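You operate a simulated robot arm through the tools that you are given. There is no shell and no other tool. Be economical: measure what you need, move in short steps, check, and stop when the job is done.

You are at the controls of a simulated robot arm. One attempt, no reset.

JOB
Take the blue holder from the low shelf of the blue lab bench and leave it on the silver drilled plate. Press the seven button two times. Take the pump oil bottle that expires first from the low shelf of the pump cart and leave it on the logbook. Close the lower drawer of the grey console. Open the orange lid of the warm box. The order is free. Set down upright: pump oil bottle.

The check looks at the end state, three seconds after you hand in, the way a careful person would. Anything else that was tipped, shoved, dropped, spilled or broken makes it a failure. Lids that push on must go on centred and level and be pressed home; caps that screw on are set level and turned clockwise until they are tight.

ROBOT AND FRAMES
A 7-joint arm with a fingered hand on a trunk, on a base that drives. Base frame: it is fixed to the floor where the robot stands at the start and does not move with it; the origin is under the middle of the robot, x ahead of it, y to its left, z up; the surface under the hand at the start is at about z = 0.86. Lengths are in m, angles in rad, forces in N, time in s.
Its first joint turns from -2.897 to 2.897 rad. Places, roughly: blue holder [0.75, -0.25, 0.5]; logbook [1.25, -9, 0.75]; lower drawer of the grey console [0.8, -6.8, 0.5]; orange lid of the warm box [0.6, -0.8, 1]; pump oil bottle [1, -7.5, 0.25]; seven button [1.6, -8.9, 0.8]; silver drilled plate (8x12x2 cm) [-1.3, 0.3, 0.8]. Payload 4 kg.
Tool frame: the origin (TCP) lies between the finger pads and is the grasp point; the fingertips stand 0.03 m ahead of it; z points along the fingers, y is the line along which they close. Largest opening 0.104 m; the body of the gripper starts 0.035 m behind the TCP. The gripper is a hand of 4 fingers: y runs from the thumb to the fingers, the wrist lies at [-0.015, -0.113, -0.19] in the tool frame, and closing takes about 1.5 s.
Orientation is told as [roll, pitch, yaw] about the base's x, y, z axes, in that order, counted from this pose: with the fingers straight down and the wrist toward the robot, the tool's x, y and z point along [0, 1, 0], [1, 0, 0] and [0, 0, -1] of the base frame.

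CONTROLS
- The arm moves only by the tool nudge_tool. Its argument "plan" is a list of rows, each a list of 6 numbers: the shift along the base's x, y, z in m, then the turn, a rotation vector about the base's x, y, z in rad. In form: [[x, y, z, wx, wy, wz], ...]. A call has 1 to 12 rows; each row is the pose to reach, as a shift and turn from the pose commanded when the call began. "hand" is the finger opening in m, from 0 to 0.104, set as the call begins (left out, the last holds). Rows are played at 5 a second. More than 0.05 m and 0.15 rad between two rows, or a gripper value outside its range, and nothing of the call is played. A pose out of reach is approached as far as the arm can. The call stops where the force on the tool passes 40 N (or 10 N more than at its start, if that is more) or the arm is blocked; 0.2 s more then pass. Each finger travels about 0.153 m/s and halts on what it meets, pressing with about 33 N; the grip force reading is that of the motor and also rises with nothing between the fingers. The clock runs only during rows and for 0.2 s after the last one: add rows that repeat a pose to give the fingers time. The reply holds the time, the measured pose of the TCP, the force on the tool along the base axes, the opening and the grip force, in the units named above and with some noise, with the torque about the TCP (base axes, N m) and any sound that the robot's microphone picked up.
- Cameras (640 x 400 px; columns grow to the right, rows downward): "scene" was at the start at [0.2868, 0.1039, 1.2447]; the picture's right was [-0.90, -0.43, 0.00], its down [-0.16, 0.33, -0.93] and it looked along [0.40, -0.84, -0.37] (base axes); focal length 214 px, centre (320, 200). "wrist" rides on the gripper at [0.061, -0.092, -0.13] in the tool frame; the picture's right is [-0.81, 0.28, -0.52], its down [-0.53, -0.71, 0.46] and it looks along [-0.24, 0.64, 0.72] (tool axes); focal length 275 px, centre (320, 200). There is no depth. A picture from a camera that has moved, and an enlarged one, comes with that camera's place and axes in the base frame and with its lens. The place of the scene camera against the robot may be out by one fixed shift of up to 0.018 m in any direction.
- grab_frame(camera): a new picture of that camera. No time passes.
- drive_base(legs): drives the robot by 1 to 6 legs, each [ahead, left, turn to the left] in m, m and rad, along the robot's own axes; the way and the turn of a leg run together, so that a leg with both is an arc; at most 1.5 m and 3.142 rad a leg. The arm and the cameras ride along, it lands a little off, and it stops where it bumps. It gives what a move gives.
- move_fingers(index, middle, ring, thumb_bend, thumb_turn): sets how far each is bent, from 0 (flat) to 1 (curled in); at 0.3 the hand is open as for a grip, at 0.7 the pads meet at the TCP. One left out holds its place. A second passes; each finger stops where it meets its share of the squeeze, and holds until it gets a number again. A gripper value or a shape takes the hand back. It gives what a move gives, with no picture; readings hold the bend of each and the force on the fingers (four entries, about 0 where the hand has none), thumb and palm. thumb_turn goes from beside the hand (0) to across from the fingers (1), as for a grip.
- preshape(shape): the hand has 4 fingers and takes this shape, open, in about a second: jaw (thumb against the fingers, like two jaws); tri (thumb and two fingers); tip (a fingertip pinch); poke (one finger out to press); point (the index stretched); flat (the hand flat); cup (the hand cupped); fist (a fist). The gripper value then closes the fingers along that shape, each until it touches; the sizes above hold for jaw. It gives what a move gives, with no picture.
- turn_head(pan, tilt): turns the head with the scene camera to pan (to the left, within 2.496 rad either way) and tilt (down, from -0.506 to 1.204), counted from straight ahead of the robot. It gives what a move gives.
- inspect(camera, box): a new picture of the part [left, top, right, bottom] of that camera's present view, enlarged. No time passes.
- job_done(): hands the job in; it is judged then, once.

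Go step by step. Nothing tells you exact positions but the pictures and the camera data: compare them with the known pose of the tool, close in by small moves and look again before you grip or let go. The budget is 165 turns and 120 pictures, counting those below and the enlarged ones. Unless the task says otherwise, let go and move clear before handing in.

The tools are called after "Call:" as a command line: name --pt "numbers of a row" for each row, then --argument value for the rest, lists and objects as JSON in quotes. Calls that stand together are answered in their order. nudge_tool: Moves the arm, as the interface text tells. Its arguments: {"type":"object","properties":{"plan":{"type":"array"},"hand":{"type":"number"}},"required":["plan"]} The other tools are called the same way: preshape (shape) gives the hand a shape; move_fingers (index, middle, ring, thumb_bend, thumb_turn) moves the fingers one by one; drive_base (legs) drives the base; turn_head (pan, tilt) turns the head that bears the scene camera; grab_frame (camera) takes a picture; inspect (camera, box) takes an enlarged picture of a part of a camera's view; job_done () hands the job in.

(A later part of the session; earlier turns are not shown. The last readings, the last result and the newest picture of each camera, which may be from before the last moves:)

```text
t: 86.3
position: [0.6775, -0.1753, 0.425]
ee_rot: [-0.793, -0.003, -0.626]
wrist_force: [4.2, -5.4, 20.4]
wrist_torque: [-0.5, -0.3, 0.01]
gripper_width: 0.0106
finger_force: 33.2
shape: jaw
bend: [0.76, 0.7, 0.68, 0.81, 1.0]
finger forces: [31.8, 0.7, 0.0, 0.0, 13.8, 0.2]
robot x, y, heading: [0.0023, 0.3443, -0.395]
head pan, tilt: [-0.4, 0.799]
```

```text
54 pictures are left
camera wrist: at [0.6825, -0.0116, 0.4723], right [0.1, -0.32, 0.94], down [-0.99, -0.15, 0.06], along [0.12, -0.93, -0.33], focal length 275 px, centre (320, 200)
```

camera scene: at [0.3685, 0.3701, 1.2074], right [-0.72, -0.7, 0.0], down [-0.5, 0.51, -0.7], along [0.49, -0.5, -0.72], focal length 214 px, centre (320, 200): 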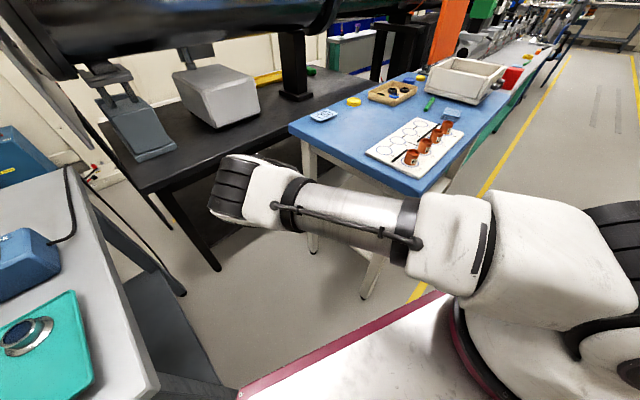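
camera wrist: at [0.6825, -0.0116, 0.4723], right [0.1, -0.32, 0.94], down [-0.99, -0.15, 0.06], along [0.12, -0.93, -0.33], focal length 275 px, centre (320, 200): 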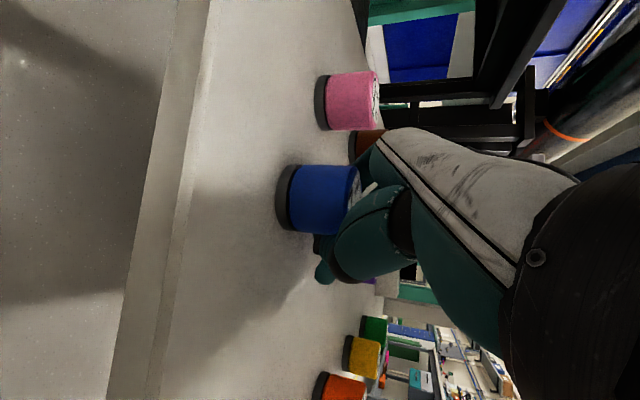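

The fingers closed behind the holder's axis and pushed it. I open again and look before correcting with a larger back-off.

Call:
nudge_tool --pt "0 0 0.006 0 0 0" --pt "0 0 0.008 0 0 0" --pt "0 0 0.008 0 0 0" --pt "0 0 0.008 0 0 0" --pt "0 0 0.008 0 0 0" --hand 0.09

Call:
grab_frame --camera "wrist"

```text
t: 87.5
position: [0.677, -0.1757, 0.431]
ee_rot: [-0.792, 0.002, -0.626]
wrist_force: [0.0, -0.4, 0.8]
wrist_torque: [-0.01, -0.01, -0.02]
gripper_width: 0.0901
finger_force: 0.0
shape: jaw
bend: [0.28, 0.33, 0.31, 0.42, 0.98]
finger forces: [0.1, 0.0, 0.0, 0.1, 0.0, 0.0]
robot x, y, heading: [0.0035, 0.3475, -0.395]
head pan, tilt: [-0.4, 0.799]
```

```text
53 pictures are left
camera wrist: at [0.6822, -0.0109, 0.4796], right [0.11, -0.32, 0.94], down [-0.99, -0.15, 0.06], along [0.12, -0.93, -0.34], focal length 275 px, centre (320, 200)
```

wrist: 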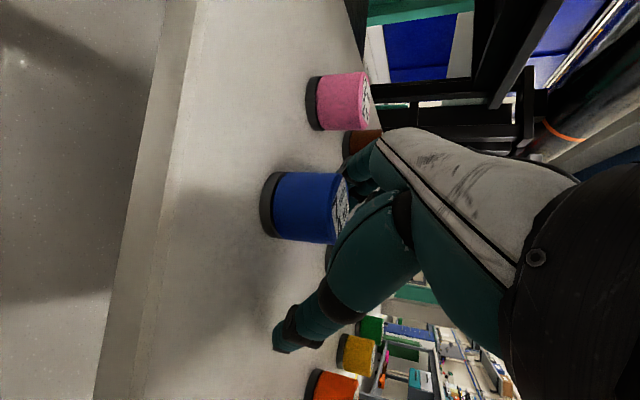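

Call:
nudge_tool --pt "0.012 0.01 0.002 0 0 0" --pt "0.024 0.021 0.002 0 0 0" --pt "0.035 0.031 0.0 0 0 0"

Call:
grab_frame --camera "wrist"

```text
t: 88.3
position: [0.7112, -0.1455, 0.4307]
ee_rot: [-0.791, 0.003, -0.628]
wrist_force: [0.0, 0.6, 0.5]
wrist_torque: [0.0, 0.02, -0.01]
gripper_width: 0.09
finger_force: 0.1
shape: jaw
bend: [0.28, 0.33, 0.31, 0.42, 0.98]
finger forces: [0.1, 0.3, 0.1, 0.0, 0.1, 0.0]
robot x, y, heading: [0.0058, 0.3466, -0.396]
head pan, tilt: [-0.4, 0.799]
```

```text
52 pictures are left
camera wrist: at [0.7171, 0.0195, 0.4789], right [0.11, -0.32, 0.94], down [-0.99, -0.15, 0.06], along [0.12, -0.93, -0.34], focal length 275 px, centre (320, 200)
```

wrist: 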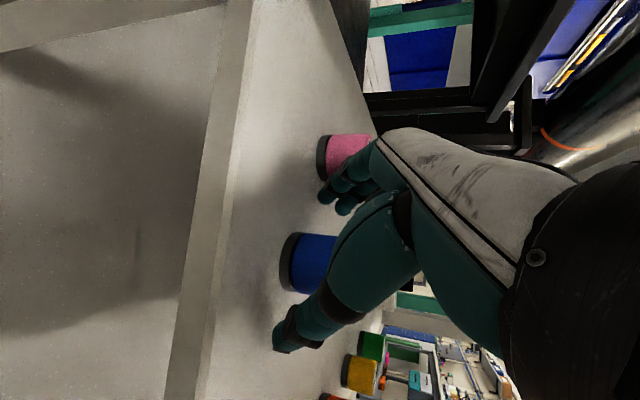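

The fingertips now straddle the holder's axis at mid-height. I close.

Call:
nudge_tool --pt "0 0 0 0 0 0" --pt "0 0 0 0 0 0" --pt "0 0 0 0 0 0" --pt "0 0 0 0 0 0" --pt "0 0 0 0 0 0" --pt "0 0 0 0 0 0" --pt "0 0 0 0 0 0" --hand 0.0

Call:
grab_frame --camera "wrist"

```text
t: 89.9
position: [0.7115, -0.1459, 0.4319]
ee_rot: [-0.79, 0.0, -0.625]
wrist_force: [0.3, 1.3, 1.1]
wrist_torque: [0.05, 0.02, 0.0]
gripper_width: 0.0324
finger_force: 33.1
shape: jaw
bend: [0.73, 0.58, 0.6, 0.72, 1.0]
finger forces: [17.3, 8.5, 3.9, 0.0, 28.9, 0.0]
robot x, y, heading: [0.005, 0.3494, -0.401]
head pan, tilt: [-0.4, 0.799]
```

```text
51 pictures are left
camera wrist: at [0.7173, 0.0195, 0.479], right [0.11, -0.32, 0.94], down [-0.99, -0.15, 0.06], along [0.12, -0.93, -0.34], focal length 275 px, centre (320, 200)
```

wrist: 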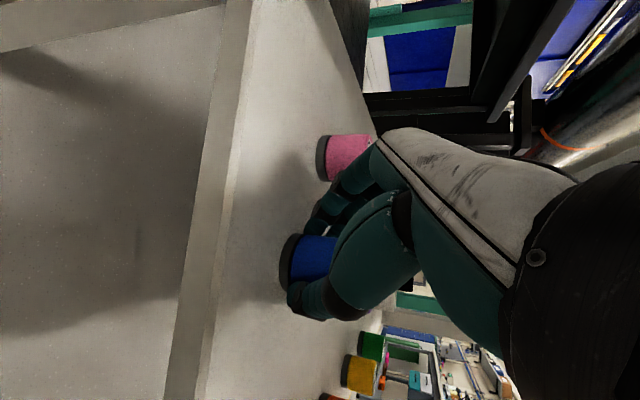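

A firm grip now: all fingers and thumb press on it. I lift and draw it out along the way I came.

Call:
nudge_tool --pt "0 0 0.02 0 0 0" --pt "0.005 0.01 0.045 0 0 0" --pt "0.018 0.034 0.072 0 0 0" --pt "0.034 0.06 0.102 0 0 0" --pt "0.05 0.086 0.134 0 0 0" --pt "0.068 0.112 0.166 0 0 0" --pt "0.086 0.138 0.198 0 0 0" --pt "0.092 0.168 0.234 0 0 0"

Call:
grab_frame --camera "wrist"

```text
t: 91.7
position: [0.8039, 0.0225, 0.6647]
ee_rot: [-0.791, 0.003, -0.627]
wrist_force: [-0.2, 0.5, -1.4]
wrist_torque: [0.01, -0.02, 0.06]
gripper_width: 0.0323
finger_force: 33.2
shape: jaw
bend: [0.73, 0.58, 0.61, 0.72, 1.0]
finger forces: [17.5, 8.1, 3.7, 0.0, 28.3, 0.0]
robot x, y, heading: [0.0046, 0.3471, -0.396]
head pan, tilt: [-0.4, 0.799]
```

```text
50 pictures are left
camera wrist: at [0.8091, 0.1869, 0.7129], right [0.11, -0.32, 0.94], down [-0.99, -0.15, 0.06], along [0.12, -0.93, -0.34], focal length 275 px, centre (320, 200)
```

wrist: 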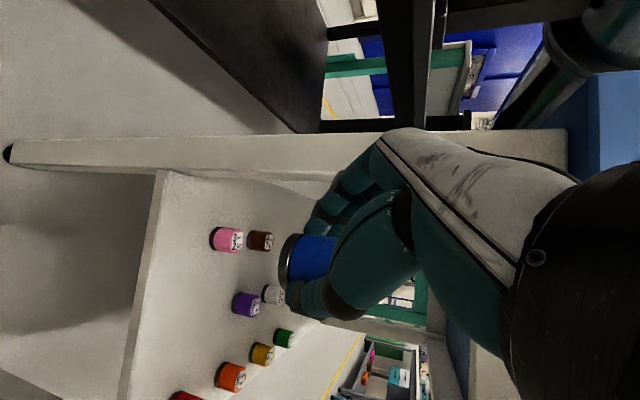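

The holder is held and the others stand untouched. I raise it, draw it nearer, and drive around to face the cream bench with the silver plate.

Call:
nudge_tool --pt "0 0.02 0.045 0 0 0" --pt "0 0.04 0.09 0 0 0" --pt "-0.01 0.05 0.135 0 0 0" --pt "-0.02 0.05 0.18 0 0 0" --pt "-0.03 0.05 0.225 0 0 0" --pt "-0.04 0.05 0.27 0 0 0" --pt "-0.06 0.05 0.31 0 0 0" --pt "-0.08 0.05 0.35 0 0 0" --pt "-0.1 0.05 0.39 0 0 0" --pt "-0.12 0.05 0.42 0 0 0" --pt "-0.14 0.05 0.45 0 0 0"

Call:
drive_base --legs '[[-0.138, -0.058, 0], [0, 0, -2.742], [0.15, 0.1, 0]]'

Call:
turn_head --pan -0.2 --tilt 0.7

Call:
grab_frame --camera "scene"

```text
t: 94.1
position: [0.6634, 0.0736, 1.1156]
ee_rot: [-0.795, 0.001, -0.628]
wrist_force: [0.3, -0.2, -0.9]
wrist_torque: [-0.03, 0.04, -0.03]
gripper_width: 0.032
finger_force: 32.8
shape: jaw
bend: [0.73, 0.58, 0.61, 0.72, 1.0]
finger forces: [17.6, 8.1, 3.6, 0.1, 28.4, 0.0]
robot x, y, heading: [0.0071, 0.3472, -0.398]
head pan, tilt: [-0.4, 0.799]
```

```text
t: 103.0
position: [-1.0043, 0.2248, 1.1157]
ee_rot: [-0.792, 0.001, 2.94]
wrist_force: [0.2, 0.1, -1.1]
wrist_torque: [0.0, 0.01, 0.02]
gripper_width: 0.0313
finger_force: 32.6
shape: jaw
bend: [0.73, 0.58, 0.62, 0.73, 1.0]
finger forces: [17.2, 8.0, 3.5, 0.0, 27.9, 0.0]
robot x, y, heading: [-0.2908, 0.2461, -3.117]
head pan, tilt: [-0.4, 0.799]
```

```text
t: 103.7
position: [-1.0037, 0.2249, 1.1165]
ee_rot: [-0.793, 0.0, 2.937]
wrist_force: [1.0, 0.7, -0.8]
wrist_torque: [-0.01, 0.01, -0.02]
gripper_width: 0.0314
finger_force: 33.0
shape: jaw
bend: [0.73, 0.58, 0.62, 0.73, 1.0]
finger forces: [17.1, 8.1, 3.5, 0.0, 27.9, 0.0]
robot x, y, heading: [-0.2908, 0.2431, -3.117]
head pan, tilt: [-0.201, 0.7]
```

```text
49 pictures are left
camera scene: at [-0.6031, 0.0409, 1.2156], right [0.17, 0.98, 0.0], down [0.63, -0.11, -0.76], along [-0.75, 0.13, -0.64], focal length 214 px, centre (320, 200)
```

scene: 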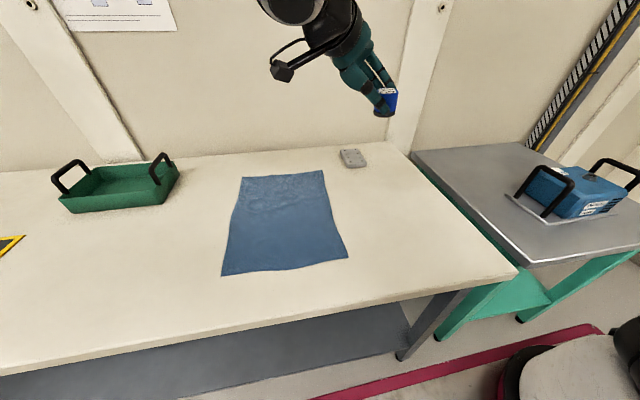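

The plate lies at about (−1.32, 0.30, 0.80). I move the base a bit closer and the hand to just above the plate.

Call:
drive_base --legs '[[0.07, 0, 0]]'

Call:
nudge_tool --pt "-0.045 0.005 -0.01 0 0 0" --pt "-0.09 0.01 -0.02 0 0 0" --pt "-0.13 0.015 -0.04 0 0 0" --pt "-0.17 0.02 -0.06 0 0 0" --pt "-0.2 0.02 -0.09 0 0 0" --pt "-0.22 0.02 -0.12 0 0 0"

Call:
grab_frame --camera "wrist"

Call:
inspect --camera "scene" --box '[280, 80, 440, 180]'

```text
t: 104.7
position: [-1.0743, 0.2222, 1.1164]
ee_rot: [-0.793, -0.001, 2.939]
wrist_force: [0.3, 0.2, -0.6]
wrist_torque: [-0.01, -0.01, 0.0]
gripper_width: 0.0315
finger_force: 32.7
shape: jaw
bend: [0.73, 0.58, 0.62, 0.73, 1.0]
finger forces: [17.1, 8.1, 3.5, 0.1, 27.9, 0.0]
robot x, y, heading: [-0.3598, 0.2412, -3.112]
head pan, tilt: [-0.201, 0.7]
```

```text
t: 106.1
position: [-1.2928, 0.2425, 0.996]
ee_rot: [-0.794, 0.0, 2.938]
wrist_force: [0.0, 0.4, -0.4]
wrist_torque: [-0.08, 0.05, -0.01]
gripper_width: 0.0314
finger_force: 32.8
shape: jaw
bend: [0.73, 0.58, 0.62, 0.73, 1.0]
finger forces: [17.3, 8.0, 3.6, 0.0, 27.9, 0.1]
robot x, y, heading: [-0.3572, 0.2423, -3.121]
head pan, tilt: [-0.201, 0.7]
```

```text
48 pictures are left
camera wrist: at [-1.2311, 0.0923, 1.0437], right [-0.23, 0.25, 0.94], down [0.84, 0.54, 0.06], along [-0.49, 0.8, -0.34], focal length 275 px, centre (320, 200)
```

wrist: 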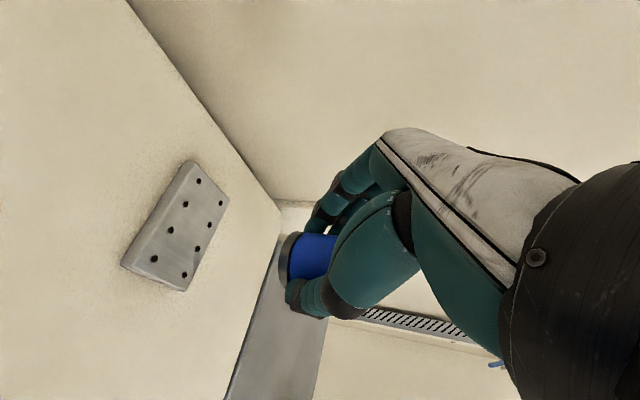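

```text
4.00 times, centred on (360, 130) of scene
camera zoom: at [-0.6722, 0.039, 1.2157], right [0.17, 0.98, 0.0], down [0.63, -0.11, -0.77], along [-0.75, 0.13, -0.64], focal length 858 px, centre (160, 480)
```

zoom: 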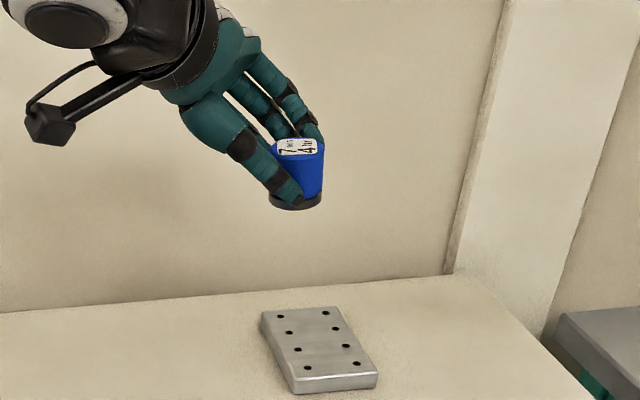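

Call:
nudge_tool --pt "-0.01 0.015 -0.03 0 0 0" --pt "-0.02 0.032 -0.06 0 0 0" --pt "-0.032 0.05 -0.09 0 0 0"

Call:
grab_frame --camera "wrist"

Call:
inspect --camera "scene" --box '[300, 100, 420, 180]'

```text
t: 106.9
position: [-1.3257, 0.2913, 0.9051]
ee_rot: [-0.792, 0.0, 2.938]
wrist_force: [0.8, -0.3, -0.4]
wrist_torque: [-0.01, -0.01, 0.02]
gripper_width: 0.0313
finger_force: 33.1
shape: jaw
bend: [0.73, 0.58, 0.62, 0.73, 1.0]
finger forces: [17.4, 8.0, 3.5, 0.0, 28.0, 0.0]
robot x, y, heading: [-0.3643, 0.2435, -3.113]
head pan, tilt: [-0.201, 0.7]
```

```text
46 pictures are left
camera wrist: at [-1.2626, 0.1417, 0.9532], right [-0.23, 0.25, 0.94], down [0.84, 0.54, 0.06], along [-0.49, 0.8, -0.34], focal length 275 px, centre (320, 200)
```

wrist: 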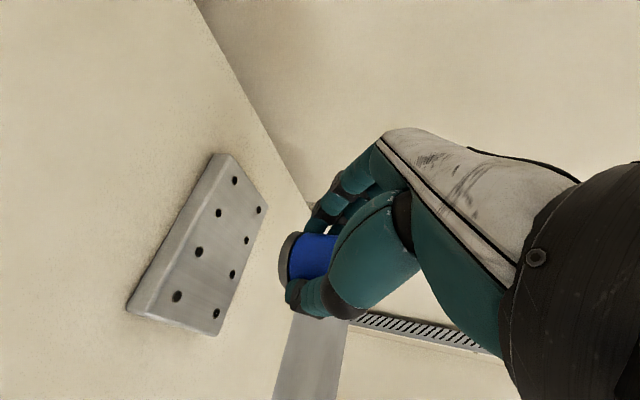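

```text
5.00 times, centred on (360, 140) of scene
camera zoom: at [-0.6722, 0.0388, 1.2157], right [0.17, 0.98, 0.0], down [0.63, -0.11, -0.76], along [-0.75, 0.13, -0.64], focal length 1072 px, centre (120, 500)
```

zoom: 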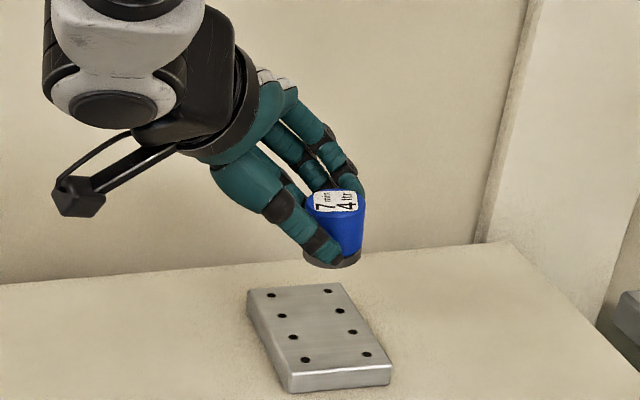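

Two wrist views put the plate's top centre at (−1.316, 0.303, 0.820). I correct sideways and lower the holder onto it.

Call:
nudge_tool --pt "0.005 -0.013 -0.005 0 0 0" --pt "0.005 -0.013 -0.02 0 0 0" --pt "0.005 -0.013 -0.034 0 0 0" --pt "0.005 -0.013 -0.04 0 0 0"

Call:
inspect --camera "scene" --box '[300, 100, 420, 180]'

```text
t: 107.9
position: [-1.3196, 0.2785, 0.8647]
ee_rot: [-0.792, 0.001, 2.94]
wrist_force: [-0.2, -0.2, -1.2]
wrist_torque: [-0.02, 0.02, -0.01]
gripper_width: 0.0317
finger_force: 32.7
shape: jaw
bend: [0.73, 0.58, 0.62, 0.73, 1.0]
finger forces: [17.3, 8.0, 3.6, 0.0, 28.0, 0.0]
robot x, y, heading: [-0.3617, 0.2448, -3.115]
head pan, tilt: [-0.201, 0.7]
```

```text
5.00 times, centred on (360, 140) of scene
camera zoom: at [-0.6725, 0.0389, 1.2156], right [0.17, 0.98, 0.0], down [0.63, -0.11, -0.76], along [-0.75, 0.13, -0.64], focal length 1072 px, centre (120, 500)
```

zoom: 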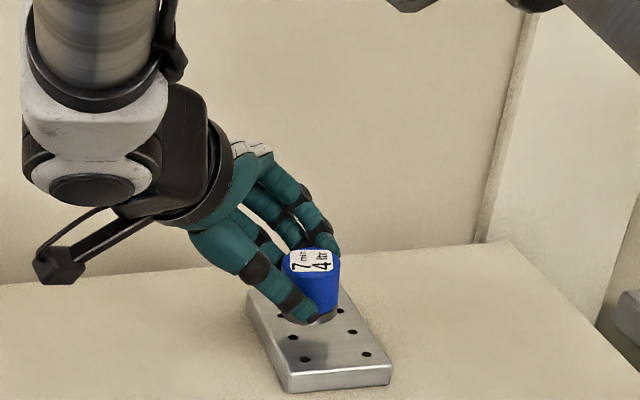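

It is right above the plate's middle. I lower the last millimetres until it touches.

Call:
nudge_tool --pt "0 0 -0.002 0 0 0" --pt "0 0 -0.004 0 0 0"

Call:
grab_frame --camera "wrist"

```text
t: 108.5
position: [-1.3202, 0.2797, 0.8618]
ee_rot: [-0.791, 0.001, 2.939]
wrist_force: [0.1, -0.2, -1.2]
wrist_torque: [-0.05, 0.04, -0.01]
gripper_width: 0.0314
finger_force: 33.5
shape: jaw
bend: [0.73, 0.58, 0.62, 0.73, 1.0]
finger forces: [17.3, 8.0, 3.6, 0.1, 27.9, 0.0]
robot x, y, heading: [-0.362, 0.2447, -3.114]
head pan, tilt: [-0.201, 0.7]
```

```text
43 pictures are left
camera wrist: at [-1.2577, 0.1289, 0.9094], right [-0.23, 0.25, 0.94], down [0.84, 0.54, 0.06], along [-0.49, 0.8, -0.34], focal length 275 px, centre (320, 200)
```

wrist: 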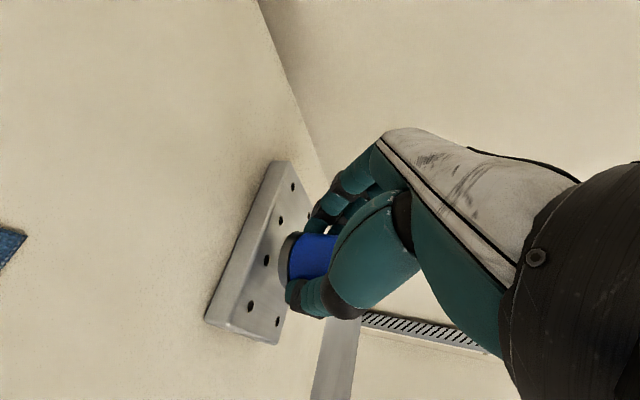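

Call:
nudge_tool --pt "0 0 -0.002 0 0 0" --pt "0 0 -0.004 0 0 0" --pt "0 0 -0.005 0 0 0"

```text
t: 109.3
position: [-1.3203, 0.2792, 0.8558]
ee_rot: [-0.792, 0.002, 2.938]
wrist_force: [0.4, -0.3, -0.7]
wrist_torque: [-0.02, 0.0, 0.01]
gripper_width: 0.0316
finger_force: 33.0
shape: jaw
bend: [0.73, 0.58, 0.62, 0.73, 1.0]
finger forces: [17.2, 7.9, 3.5, 0.0, 28.1, 0.0]
robot x, y, heading: [-0.3607, 0.2397, -3.111]
head pan, tilt: [-0.201, 0.7]
```

Call:
nudge_tool --pt "0 0 -0.002 0 0 0" --pt "0 0 -0.004 0 0 0" --pt "0 0 -0.005 0 0 0"

Call:
inspect --camera "wrist" --box '[190, 150, 390, 350]'

```text
t: 110.1
position: [-1.3211, 0.2795, 0.8513]
ee_rot: [-0.793, 0.002, 2.939]
wrist_force: [0.5, -0.5, 0.4]
wrist_torque: [-0.07, 0.01, 0.01]
gripper_width: 0.0312
finger_force: 33.2
shape: jaw
bend: [0.73, 0.58, 0.62, 0.73, 1.0]
finger forces: [17.2, 8.0, 3.5, 0.1, 28.0, 0.0]
robot x, y, heading: [-0.3626, 0.2392, -3.118]
head pan, tilt: [-0.201, 0.7]
```

```text
2.00 times, centred on (290, 250) of wrist
camera zoom: at [-1.2574, 0.1287, 0.8993], right [-0.23, 0.25, 0.94], down [0.84, 0.54, 0.06], along [-0.49, 0.8, -0.34], focal length 551 px, centre (380, 100)
```

zoom: 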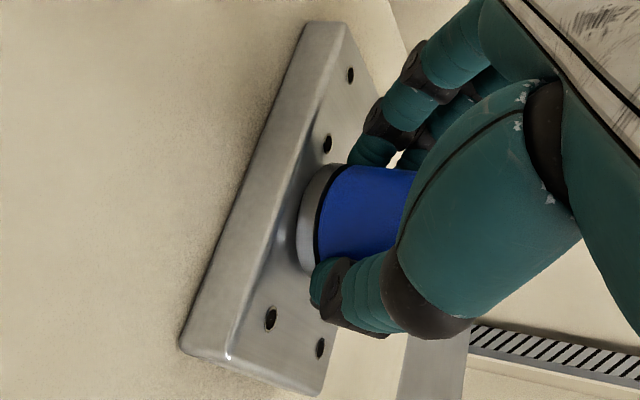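

It is practically touching. I go 2 mm further and open the hand.

Call:
nudge_tool --pt "0 0 -0.001 0 0 0" --pt "0 0 -0.002 0 0 0"

Call:
nudge_tool --pt "0 0 0 0 0 0" --pt "0 0 0 0 0 0" --pt "0 0 0 0 0 0" --pt "0 0 0 0 0 0" --pt "0 0 0 0 0 0" --hand 0.09

Call:
nudge_tool --pt "-0.005 -0.027 0.028 0 0 0" --pt "-0.01 -0.055 0.056 0 0 0" --pt "-0.015 -0.083 0.084 0 0 0" --pt "-0.015 -0.105 0.12 0 0 0" --pt "0.0 -0.105 0.16 0 0 0"

Call:
inspect --camera "scene" --box '[280, 100, 440, 200]'

```text
t: 110.7
position: [-1.3203, 0.2798, 0.8498]
ee_rot: [-0.791, 0.0, 2.939]
wrist_force: [0.6, -0.1, 3.0]
wrist_torque: [-0.03, -0.01, 0.01]
gripper_width: 0.0315
finger_force: 32.5
shape: jaw
bend: [0.73, 0.58, 0.62, 0.73, 1.0]
finger forces: [17.6, 8.3, 4.2, 0.0, 28.3, 0.0]
robot x, y, heading: [-0.3633, 0.2412, -3.111]
head pan, tilt: [-0.201, 0.7]
```

```text
t: 111.9
position: [-1.3197, 0.2797, 0.8492]
ee_rot: [-0.792, 0.0, 2.94]
wrist_force: [-0.8, -0.4, -0.7]
wrist_torque: [0.0, 0.01, -0.01]
gripper_width: 0.0898
finger_force: 0.0
shape: jaw
bend: [0.28, 0.33, 0.31, 0.42, 0.98]
finger forces: [0.0, 0.0, 0.1, 0.0, 0.1, 0.1]
robot x, y, heading: [-0.3611, 0.2439, -3.119]
head pan, tilt: [-0.201, 0.7]
```

```text
t: 113.1
position: [-1.3219, 0.174, 1.0105]
ee_rot: [-0.791, 0.002, 2.939]
wrist_force: [-0.5, -0.2, -1.7]
wrist_torque: [-0.02, 0.01, -0.02]
gripper_width: 0.0898
finger_force: 0.1
shape: jaw
bend: [0.28, 0.33, 0.31, 0.42, 0.98]
finger forces: [0.0, 0.0, 0.1, 0.0, 0.1, 0.0]
robot x, y, heading: [-0.3576, 0.2434, -3.116]
head pan, tilt: [-0.201, 0.7]
```

```text
4.00 times, centred on (360, 150) of scene
camera zoom: at [-0.6727, 0.0388, 1.2155], right [0.17, 0.98, 0.0], down [0.63, -0.11, -0.76], along [-0.75, 0.13, -0.64], focal length 858 px, centre (160, 400)
```

zoom: 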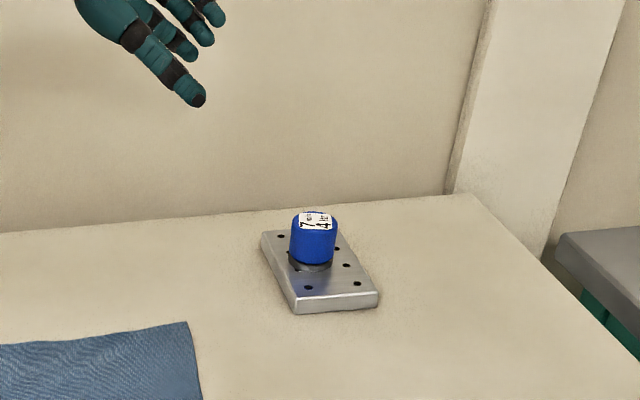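

The holder stands well on the plate. I retract and straighten the arm, back away, and turn to drive down the aisle.

Call:
nudge_tool --pt "0.04 0.0 0.02 -0.129 0.026 0" --pt "0.08 0.0 0.04 -0.258 0.053 0" --pt "0.12 0.0 0.06 -0.387 0.079 0" --pt "0.16 0.0 0.08 -0.516 0.105 0" --pt "0.2 0.0 0.1 -0.645 0.132 0" --pt "0.24 0.02 0.12 -0.775 0.158 0" --pt "0.28 0.04 0.14 -0.775 0.158 0" --pt "0.32 0.06 0.16 -0.775 0.158 0" --hand 0.104

Call:
drive_base --legs '[[-0.17, 0, 0], [0, 0, 1.54]]'

Call:
turn_head --pan 0.0 --tilt 0.35

Call:
grab_frame --camera "scene"

```text
t: 114.9
position: [-1.0013, 0.234, 1.1687]
ee_rot: [-0.002, 0.002, 2.941]
wrist_force: [-0.1, 0.5, -0.2]
wrist_torque: [-0.01, -0.02, 0.01]
gripper_width: 0.1041
finger_force: 0.0
shape: jaw
bend: [0.3, 0.3, 0.3, 0.3, 0.98]
finger forces: [0.1, 0.0, 0.0, 0.1, 0.0, 0.0]
robot x, y, heading: [-0.3602, 0.2468, -3.116]
head pan, tilt: [-0.201, 0.7]
```

```text
t: 120.1
position: [-0.2094, -0.3928, 1.1705]
ee_rot: [-0.003, 0.001, -1.814]
wrist_force: [0.0, -0.6, 0.1]
wrist_torque: [-0.01, 0.0, -0.01]
gripper_width: 0.1039
finger_force: 0.2
shape: jaw
bend: [0.3, 0.3, 0.3, 0.3, 0.98]
finger forces: [0.0, 0.0, 0.0, 0.2, 0.0, 0.0]
robot x, y, heading: [-0.1918, 0.2458, -1.586]
head pan, tilt: [-0.201, 0.7]
```

```text
t: 120.9
position: [-0.2095, -0.3922, 1.1696]
ee_rot: [-0.002, 0.001, -1.816]
wrist_force: [0.2, -0.4, 0.4]
wrist_torque: [-0.03, -0.01, 0.03]
gripper_width: 0.1037
finger_force: 0.1
shape: jaw
bend: [0.3, 0.3, 0.3, 0.3, 0.98]
finger forces: [0.1, 0.1, 0.0, 0.0, 0.1, 0.1]
robot x, y, heading: [-0.1891, 0.2473, -1.584]
head pan, tilt: [0.0, 0.351]
```

```text
40 pictures are left
camera scene: at [0.0121, -0.1015, 1.247], right [-1.0, 0.02, 0.0], down [0.01, 0.34, -0.94], along [-0.02, -0.94, -0.34], focal length 214 px, centre (320, 200)
```

scene: 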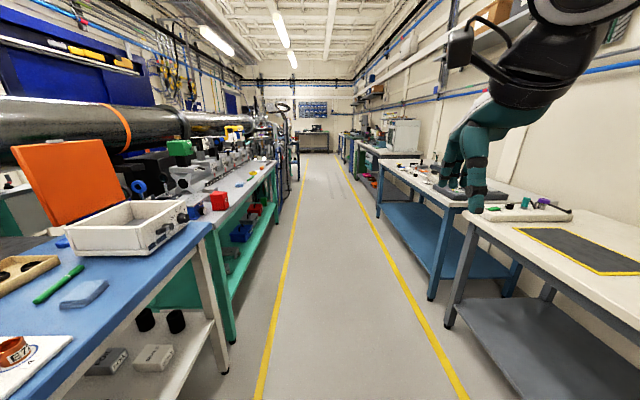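

The aisle is free between the yellow lines. I drive straight down it.

Call:
drive_base --legs '[[1.5, 0, 0.013], [1.5, 0, 0], [1.5, 0, 0]]'

Call:
turn_head --pan 0.35 --tilt 0.4

Call:
grab_frame --camera "scene"

```text
t: 142.3
position: [-0.281, -4.8739, 1.1699]
ee_rot: [-0.001, 0.0, -1.818]
wrist_force: [-0.1, 0.7, 0.1]
wrist_torque: [-0.02, -0.02, 0.02]
gripper_width: 0.1038
finger_force: 0.1
shape: jaw
bend: [0.3, 0.3, 0.3, 0.3, 0.98]
finger forces: [0.0, 0.0, 0.1, 0.0, 0.0, 0.0]
robot x, y, heading: [-0.2606, -4.2343, -1.59]
head pan, tilt: [0.0, 0.351]
```

```text
t: 143.2
position: [-0.2805, -4.8736, 1.1704]
ee_rot: [-0.002, 0.002, -1.816]
wrist_force: [-0.8, 0.6, 0.2]
wrist_torque: [0.03, 0.01, 0.02]
gripper_width: 0.1039
finger_force: 0.1
shape: jaw
bend: [0.3, 0.3, 0.3, 0.3, 0.98]
finger forces: [0.1, 0.0, 0.1, 0.0, 0.1, 0.0]
robot x, y, heading: [-0.2583, -4.2334, -1.588]
head pan, tilt: [0.351, 0.4]
```

```text
39 pictures are left
camera scene: at [-0.0257, -4.5764, 1.2425], right [-0.95, -0.33, 0.0], down [-0.13, 0.37, -0.92], along [0.3, -0.87, -0.39], focal length 214 px, centre (320, 200)
```

scene: 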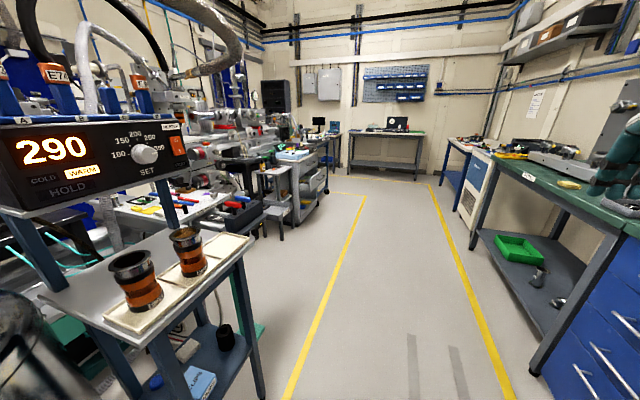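

I continue towards the console, keeping to the lane centre.

Call:
drive_base --legs '[[1.3, 0.06, 0.018], [0.9, 0, 0]]'

Call:
turn_head --pan 0.75 --tilt 0.45

Call:
grab_frame --camera "scene"

```text
t: 154.0
position: [-0.2179, -7.0765, 1.17]
ee_rot: [-0.003, 0.002, -1.798]
wrist_force: [-0.2, 0.1, -0.6]
wrist_torque: [0.0, 0.02, 0.0]
gripper_width: 0.104
finger_force: 0.1
shape: jaw
bend: [0.3, 0.3, 0.3, 0.3, 0.98]
finger forces: [0.0, 0.0, 0.1, 0.0, 0.1, 0.0]
robot x, y, heading: [-0.2091, -6.4337, -1.571]
head pan, tilt: [0.351, 0.4]
```

```text
t: 154.9
position: [-0.2169, -7.0751, 1.1718]
ee_rot: [-0.002, 0.002, -1.799]
wrist_force: [0.3, -0.3, 0.0]
wrist_torque: [0.01, -0.02, 0.0]
gripper_width: 0.1039
finger_force: 0.2
shape: jaw
bend: [0.3, 0.3, 0.3, 0.3, 0.98]
finger forces: [0.0, 0.0, 0.0, 0.0, 0.0, 0.0]
robot x, y, heading: [-0.2079, -6.4344, -1.576]
head pan, tilt: [0.75, 0.45]
```

```text
38 pictures are left
camera scene: at [0.0618, -6.7546, 1.2378], right [-0.73, -0.68, 0.0], down [-0.3, 0.32, -0.9], along [0.61, -0.66, -0.44], focal length 214 px, centre (320, 200)
```

scene: 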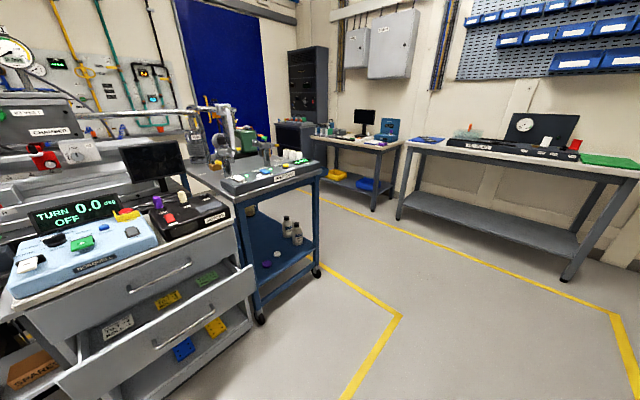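

I see the grey console with its lower drawer pulled out, the pump cart beside it, and the desk with the logbook beyond. I zoom on the drawer and the cart's bottles.

Call:
inspect --camera "scene" --box '[0, 190, 320, 400]'

Call:
inspect --camera "scene" --box '[240, 200, 330, 280]'

Call:
inspect --camera "scene" --box '[310, 100, 450, 180]'

```text
1.90 times, centred on (160, 295) of scene
camera zoom: at [0.0618, -6.7546, 1.2378], right [-0.73, -0.68, 0.0], down [-0.3, 0.32, -0.9], along [0.61, -0.66, -0.44], focal length 408 px, centre (625, 19)
```

zoom: 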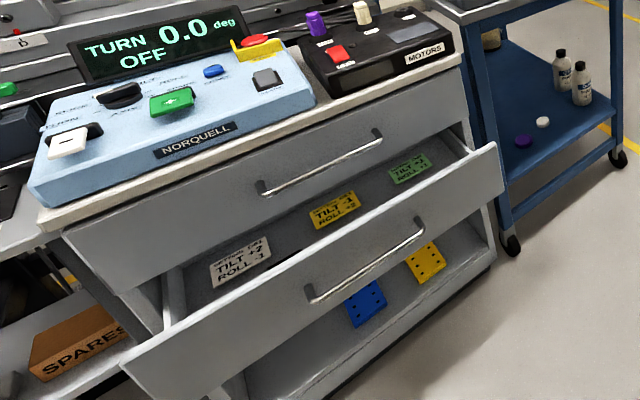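

```text
5.00 times, centred on (285, 240) of scene
camera zoom: at [0.0618, -6.7546, 1.2378], right [-0.73, -0.68, 0.0], down [-0.3, 0.32, -0.9], along [0.61, -0.66, -0.44], focal length 1072 px, centre (495, 0)
```

zoom: 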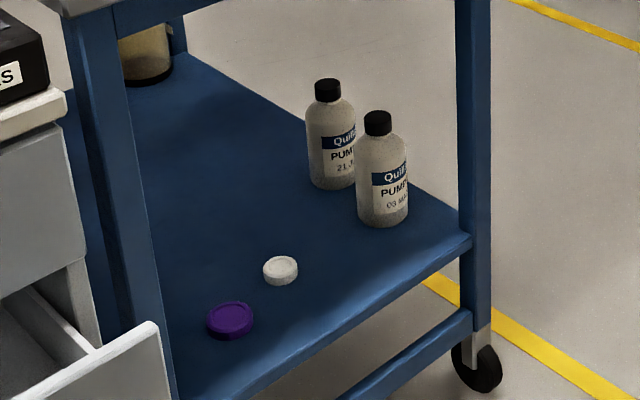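

```text
4.57 times, centred on (380, 140) of scene
camera zoom: at [0.0618, -6.7546, 1.2378], right [-0.73, -0.68, 0.0], down [-0.3, 0.32, -0.9], along [0.61, -0.66, -0.44], focal length 980 px, centre (46, 474)
```

zoom: 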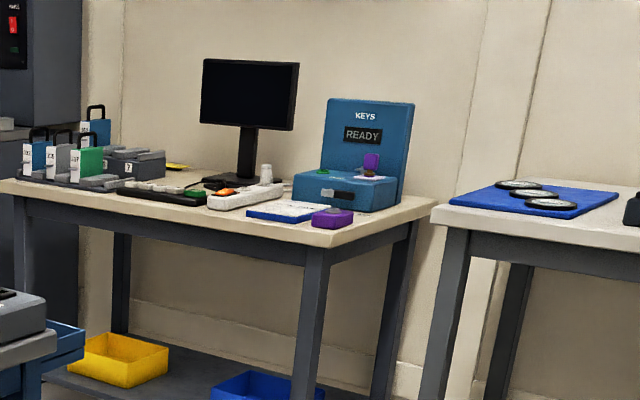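

The drawer front is around x≈0.76, y −6.5…−7.07, handle at z≈0.51. I turn the base to face the console.

Call:
drive_base --legs '[[0, 0.16, 0], [0, 0, 1.574], [0.04, -0.17, 0]]'

Call:
turn_head --pan -0.5 --tilt 0.75

Call:
nudge_tool --pt "-0.02 0 -0.03 0 -0.05 0.07" --pt "-0.04 0 -0.06 0 -0.1 0.14" --pt "-0.05 0 -0.09 0 -0.14 0.22" --hand 0.0

Call:
grab_frame --camera "scene"

```text
t: 161.3
position: [0.6336, -6.5967, 1.1705]
ee_rot: [-0.004, 0.002, -0.201]
wrist_force: [-0.3, -0.1, -0.5]
wrist_torque: [0.02, 0.02, -0.01]
gripper_width: 0.1038
finger_force: 0.1
shape: jaw
bend: [0.3, 0.3, 0.3, 0.3, 0.98]
finger forces: [0.0, 0.0, 0.0, 0.0, 0.0, 0.1]
robot x, y, heading: [-0.0034, -6.6029, 0.026]
head pan, tilt: [0.75, 0.45]
```

```text
t: 162.7
position: [0.6363, -6.5962, 1.1706]
ee_rot: [-0.002, 0.002, -0.202]
wrist_force: [0.8, 0.3, 0.0]
wrist_torque: [-0.03, -0.01, 0.0]
gripper_width: 0.1039
finger_force: 0.0
shape: jaw
bend: [0.3, 0.3, 0.3, 0.3, 0.98]
finger forces: [0.1, 0.0, 0.0, 0.1, 0.1, 0.0]
robot x, y, heading: [-0.0077, -6.6008, 0.028]
head pan, tilt: [-0.499, 0.75]
```

```text
t: 163.5
position: [0.5975, -6.592, 1.0935]
ee_rot: [0.01, -0.135, 0.019]
wrist_force: [-0.2, -0.2, -0.6]
wrist_torque: [0.03, 0.02, 0.0]
gripper_width: 0.0001
finger_force: 33.0
shape: jaw
bend: [0.7, 0.7, 0.7, 0.46, 1.0]
finger forces: [0.0, 0.1, 0.1, 0.1, 0.1, 0.1]
out of reach, approached as far as the arm can: row 3
robot x, y, heading: [-0.0046, -6.6019, 0.024]
head pan, tilt: [-0.499, 0.75]
```

```text
34 pictures are left
camera scene: at [0.3112, -6.4476, 1.2114], right [-0.46, -0.89, 0.0], down [-0.61, 0.31, -0.73], along [0.65, -0.33, -0.68], focal length 214 px, centre (320, 200)
```

scene: 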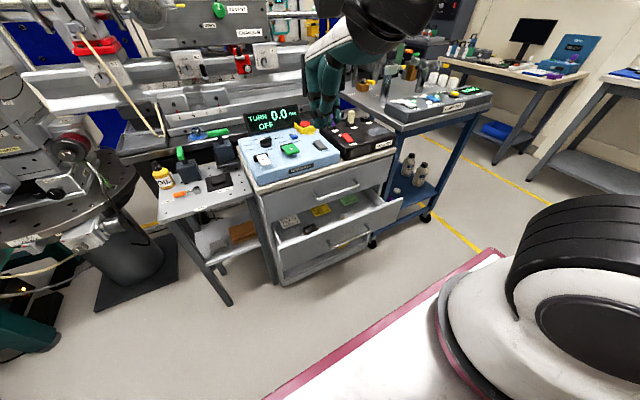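

The drawer front stands at x≈0.74 and must go in about 0.11 m. I back up a little, pitch the closed fingers forward and come down in front of the drawer, left of its handle.

Call:
drive_base --legs '[[-0.14, 0, -0.024]]'

Call:
nudge_tool --pt "0.02 -0.01 -0.04 0 -0.12 0" --pt "0.04 -0.02 -0.08 0 -0.24 0" --pt "0.06 -0.03 -0.12 0 -0.36 0" --pt "0.07 -0.03 -0.16 0 -0.48 0" --pt "0.08 -0.03 -0.2 0 -0.6 0" --pt "0.09 -0.03 -0.24 0 -0.72 0" --pt "0.1 -0.03 -0.28 0 -0.84 0" --pt "0.11 -0.03 -0.32 0 -0.92 0" --pt "0.12 -0.03 -0.36 0 -0.96 0" --pt "0.13 -0.03 -0.4 0 -0.96 0" --pt "0.14 -0.03 -0.44 0 -0.96 0" --pt "0.15 -0.03 -0.48 0 -0.96 0"

Call:
grab_frame --camera "scene"

```text
t: 164.8
position: [0.4585, -6.608, 1.0931]
ee_rot: [0.01, -0.134, -0.006]
wrist_force: [0.3, -0.5, 0.7]
wrist_torque: [-0.01, -0.01, -0.03]
gripper_width: 0.0
finger_force: 32.7
shape: jaw
bend: [0.7, 0.7, 0.7, 0.46, 1.0]
finger forces: [0.1, 0.0, 0.0, 0.0, 0.0, 0.0]
robot x, y, heading: [-0.1452, -6.6051, 0.002]
head pan, tilt: [-0.499, 0.75]
```

```text
t: 165.7
position: [0.4902, -6.4738, 1.263]
ee_rot: [0.239, -1.038, 0.206]
wrist_force: [-0.4, -0.1, -0.4]
wrist_torque: [-0.02, 0.01, -0.05]
gripper_width: 0.0
finger_force: 33.5
shape: jaw
bend: [0.7, 0.7, 0.7, 0.46, 1.0]
finger forces: [0.0, 0.1, 0.1, 0.0, 0.0, 0.0]
out of reach, approached as far as the arm can: row 1, 2, 3, 4
robot x, y, heading: [-0.1496, -6.6084, 0.004]
head pan, tilt: [-0.499, 0.75]
stopped in row 4: the arm was blocked; the commanded pose is now the measured one
```

```text
33 pictures are left
camera scene: at [0.1849, -6.4162, 1.2101], right [0.01, -1.0, 0.0], down [-0.69, -0.01, -0.72], along [0.72, 0.01, -0.69], focal length 214 px, centre (320, 200)
```

scene: 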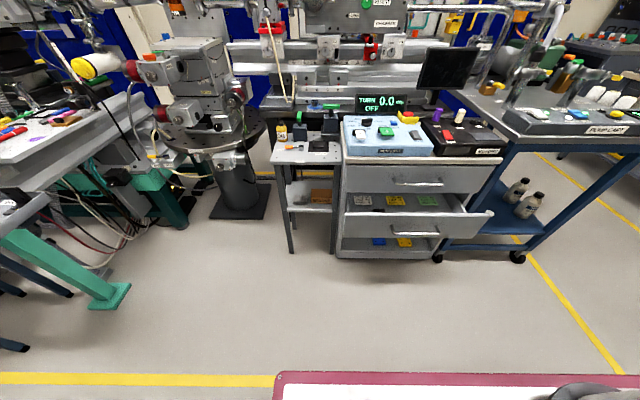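

The arm was too close to the body and swung against the head. I ease it out forward and to the right.

Call:
nudge_tool --pt "0.02 -0.03 0 0 0.0 0" --pt "0.04 -0.06 0 0 0.1 0" --pt "0.06 -0.09 0 0 0.2 0" --pt "0.08 -0.12 -0.01 0 0.3 0" --pt "0.1 -0.15 -0.02 0 0.4 0" --pt "0.12 -0.18 -0.03 0 0.5 0"

Call:
turn_head --pan -0.6 --tilt 0.6

Call:
grab_frame --camera "scene"

```text
t: 167.1
position: [0.6097, -6.6511, 1.2347]
ee_rot: [0.353, -0.548, 0.128]
wrist_force: [-0.3, 0.3, 0.1]
wrist_torque: [-0.04, -0.03, -0.02]
gripper_width: 0.0
finger_force: 33.4
shape: jaw
bend: [0.7, 0.7, 0.7, 0.46, 1.0]
finger forces: [0.0, 0.1, 0.0, 0.1, 0.1, 0.1]
out of reach, approached as far as the arm can: row 1
robot x, y, heading: [-0.1441, -6.6061, 0.005]
head pan, tilt: [-0.499, 0.75]
```

```text
t: 167.8
position: [0.6098, -6.6529, 1.2352]
ee_rot: [0.352, -0.55, 0.128]
wrist_force: [-0.6, 0.1, 0.4]
wrist_torque: [-0.03, -0.01, 0.01]
gripper_width: 0.0
finger_force: 33.2
shape: jaw
bend: [0.7, 0.7, 0.7, 0.46, 1.0]
finger forces: [0.0, 0.0, 0.0, 0.0, 0.1, 0.0]
robot x, y, heading: [-0.142, -6.6049, 0.003]
head pan, tilt: [-0.6, 0.6]
```

```text
32 pictures are left
camera scene: at [0.1757, -6.4674, 1.2242], right [-0.56, -0.83, 0.0], down [-0.47, 0.32, -0.82], along [0.68, -0.46, -0.57], focal length 214 px, centre (320, 200)
```

scene: 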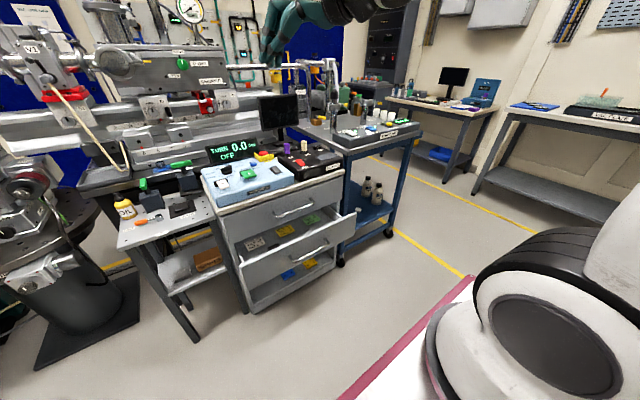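

The head is free again. I shift the base left so the push point lies ahead-right, straighten the hand's orientation, and lower it in steps.

Call:
drive_base --legs '[[-0.02, 0.17, 0]]'

Call:
nudge_tool --pt "0.02 -0.02 -0.04 -0.1 -0.013 -0.104" --pt "0.03 -0.04 -0.08 -0.2 -0.026 -0.207" --pt "0.04 -0.07 -0.12 -0.298 -0.038 -0.311" --pt "0.04 -0.1 -0.16 -0.298 -0.038 -0.311" --pt "0.04 -0.12 -0.2 -0.298 -0.038 -0.311" --pt "0.04 -0.13 -0.24 -0.298 -0.038 -0.311"

```text
t: 169.3
position: [0.5887, -6.4815, 1.2358]
ee_rot: [0.353, -0.55, 0.127]
wrist_force: [0.6, 0.0, -1.3]
wrist_torque: [-0.01, 0.01, -0.02]
gripper_width: 0.0
finger_force: 32.8
shape: jaw
bend: [0.7, 0.7, 0.7, 0.46, 1.0]
finger forces: [0.0, 0.0, 0.0, 0.0, 0.0, 0.0]
robot x, y, heading: [-0.1616, -6.4357, 0.002]
head pan, tilt: [-0.6, 0.6]
```

```text
refused: row 3 steps farther than a row can; nothing moved
```

Call:
nudge_tool --pt "0.02 -0.02 -0.03 -0.1 -0.013 -0.104" --pt "0.03 -0.04 -0.06 -0.2 -0.026 -0.207" --pt "0.04 -0.06 -0.09 -0.298 -0.038 -0.311" --pt "0.04 -0.09 -0.12 -0.298 -0.038 -0.311" --pt "0.04 -0.11 -0.16 -0.298 -0.038 -0.311" --pt "0.04 -0.12 -0.2 -0.298 -0.038 -0.311" --pt "0.04 -0.13 -0.24 -0.298 -0.038 -0.311"

```text
t: 170.9
position: [0.6284, -6.6119, 0.9953]
ee_rot: [-0.001, -0.568, 0.001]
wrist_force: [-0.4, -0.7, 0.1]
wrist_torque: [0.01, 0.03, 0.0]
gripper_width: 0.0001
finger_force: 33.8
shape: jaw
bend: [0.7, 0.7, 0.7, 0.46, 1.0]
finger forces: [0.1, 0.0, 0.0, 0.1, 0.1, 0.0]
robot x, y, heading: [-0.1649, -6.4372, -0.001]
head pan, tilt: [-0.6, 0.6]
```

Call:
nudge_tool --pt "0.0 0 -0.04 0 -0.1 0" --pt "0.0 0 -0.08 0 -0.2 0" --pt "0.0 0 -0.12 0 -0.3 0" --pt "0.0 0 -0.16 0 -0.4 0" --pt "0.005 0 -0.2 0 -0.43 0" --pt "0.01 0 -0.24 0 -0.43 0" --pt "0.015 0 -0.28 0 -0.43 0" --pt "0.02 0 -0.32 0 -0.43 0" --pt "0.025 0 -0.36 0 -0.43 0" --pt "0.03 0 -0.4 0 -0.43 0" --pt "0.03 0 -0.44 0 -0.43 0"

Call:
grab_frame --camera "scene"

```text
t: 173.3
position: [0.6595, -6.6113, 0.5549]
ee_rot: [-0.003, -0.998, 0.003]
wrist_force: [-0.8, -0.6, 0.3]
wrist_torque: [0.0, 0.02, 0.02]
gripper_width: 0.0001
finger_force: 33.4
shape: jaw
bend: [0.7, 0.7, 0.7, 0.47, 1.0]
finger forces: [0.1, 0.0, 0.0, 0.0, 0.0, 0.1]
robot x, y, heading: [-0.166, -6.4347, 0.002]
head pan, tilt: [-0.6, 0.6]
```

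```text
31 pictures are left
camera scene: at [0.1551, -6.2972, 1.2243], right [-0.56, -0.83, 0.0], down [-0.47, 0.32, -0.82], along [0.68, -0.46, -0.57], focal length 214 px, centre (320, 200)
```

scene: 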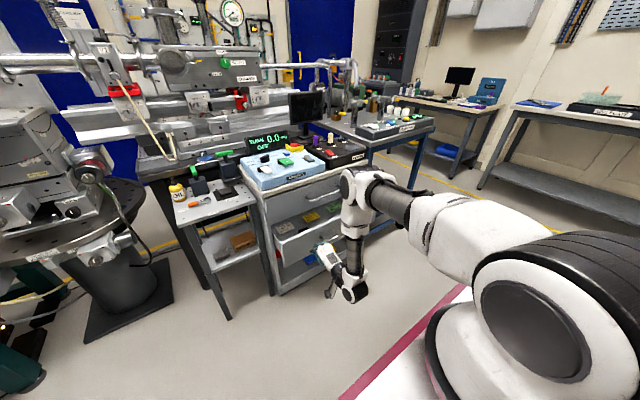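

The closed fingers face the drawer front. I push forward.

Call:
nudge_tool --pt "0.025 0 -0.01 0 0 0" --pt "0.05 0 -0.01 0 0 0" --pt "0.07 0 -0.01 0 0 0" --pt "0.09 0 -0.01 0 0 0" --pt "0.11 0 -0.01 0 0 0" --pt "0.13 0 -0.01 0 0 0" --pt "0.15 0 -0.01 0 0 0" --pt "0.17 0 -0.01 0 0 0" --pt "0.19 0 -0.01 0 0 0"

Call:
grab_frame --camera "scene"

```text
t: 175.2
position: [0.8271, -6.6099, 0.5418]
ee_rot: [0.003, -0.992, 0.001]
wrist_force: [-23.7, -0.4, 4.4]
wrist_torque: [-0.02, 0.04, -0.12]
gripper_width: 0.0
finger_force: 33.3
shape: jaw
bend: [0.7, 0.7, 0.7, 0.46, 1.0]
finger forces: [0.0, 8.7, 0.0, 0.0, 0.1, 0.0]
robot x, y, heading: [-0.1679, -6.4354, 0.001]
head pan, tilt: [-0.6, 0.6]
stopped in row 9: the force on the tool passed its limit at 70 N (the readings are from after the stop); the commanded pose is now the measured one
```

```text
30 pictures are left
camera scene: at [0.1539, -6.2972, 1.2244], right [-0.56, -0.83, 0.0], down [-0.47, 0.32, -0.83], along [0.68, -0.46, -0.56], focal length 214 px, centre (320, 200)
```

scene: 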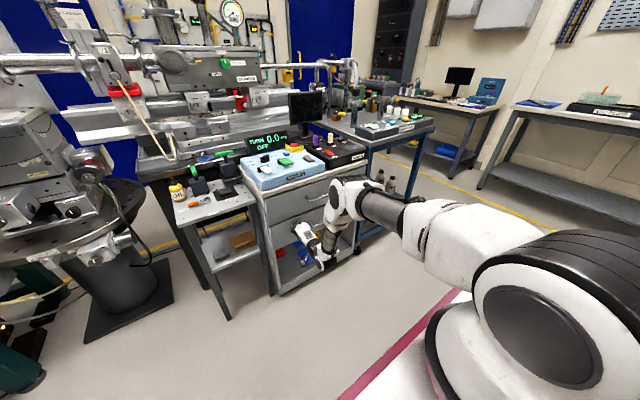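

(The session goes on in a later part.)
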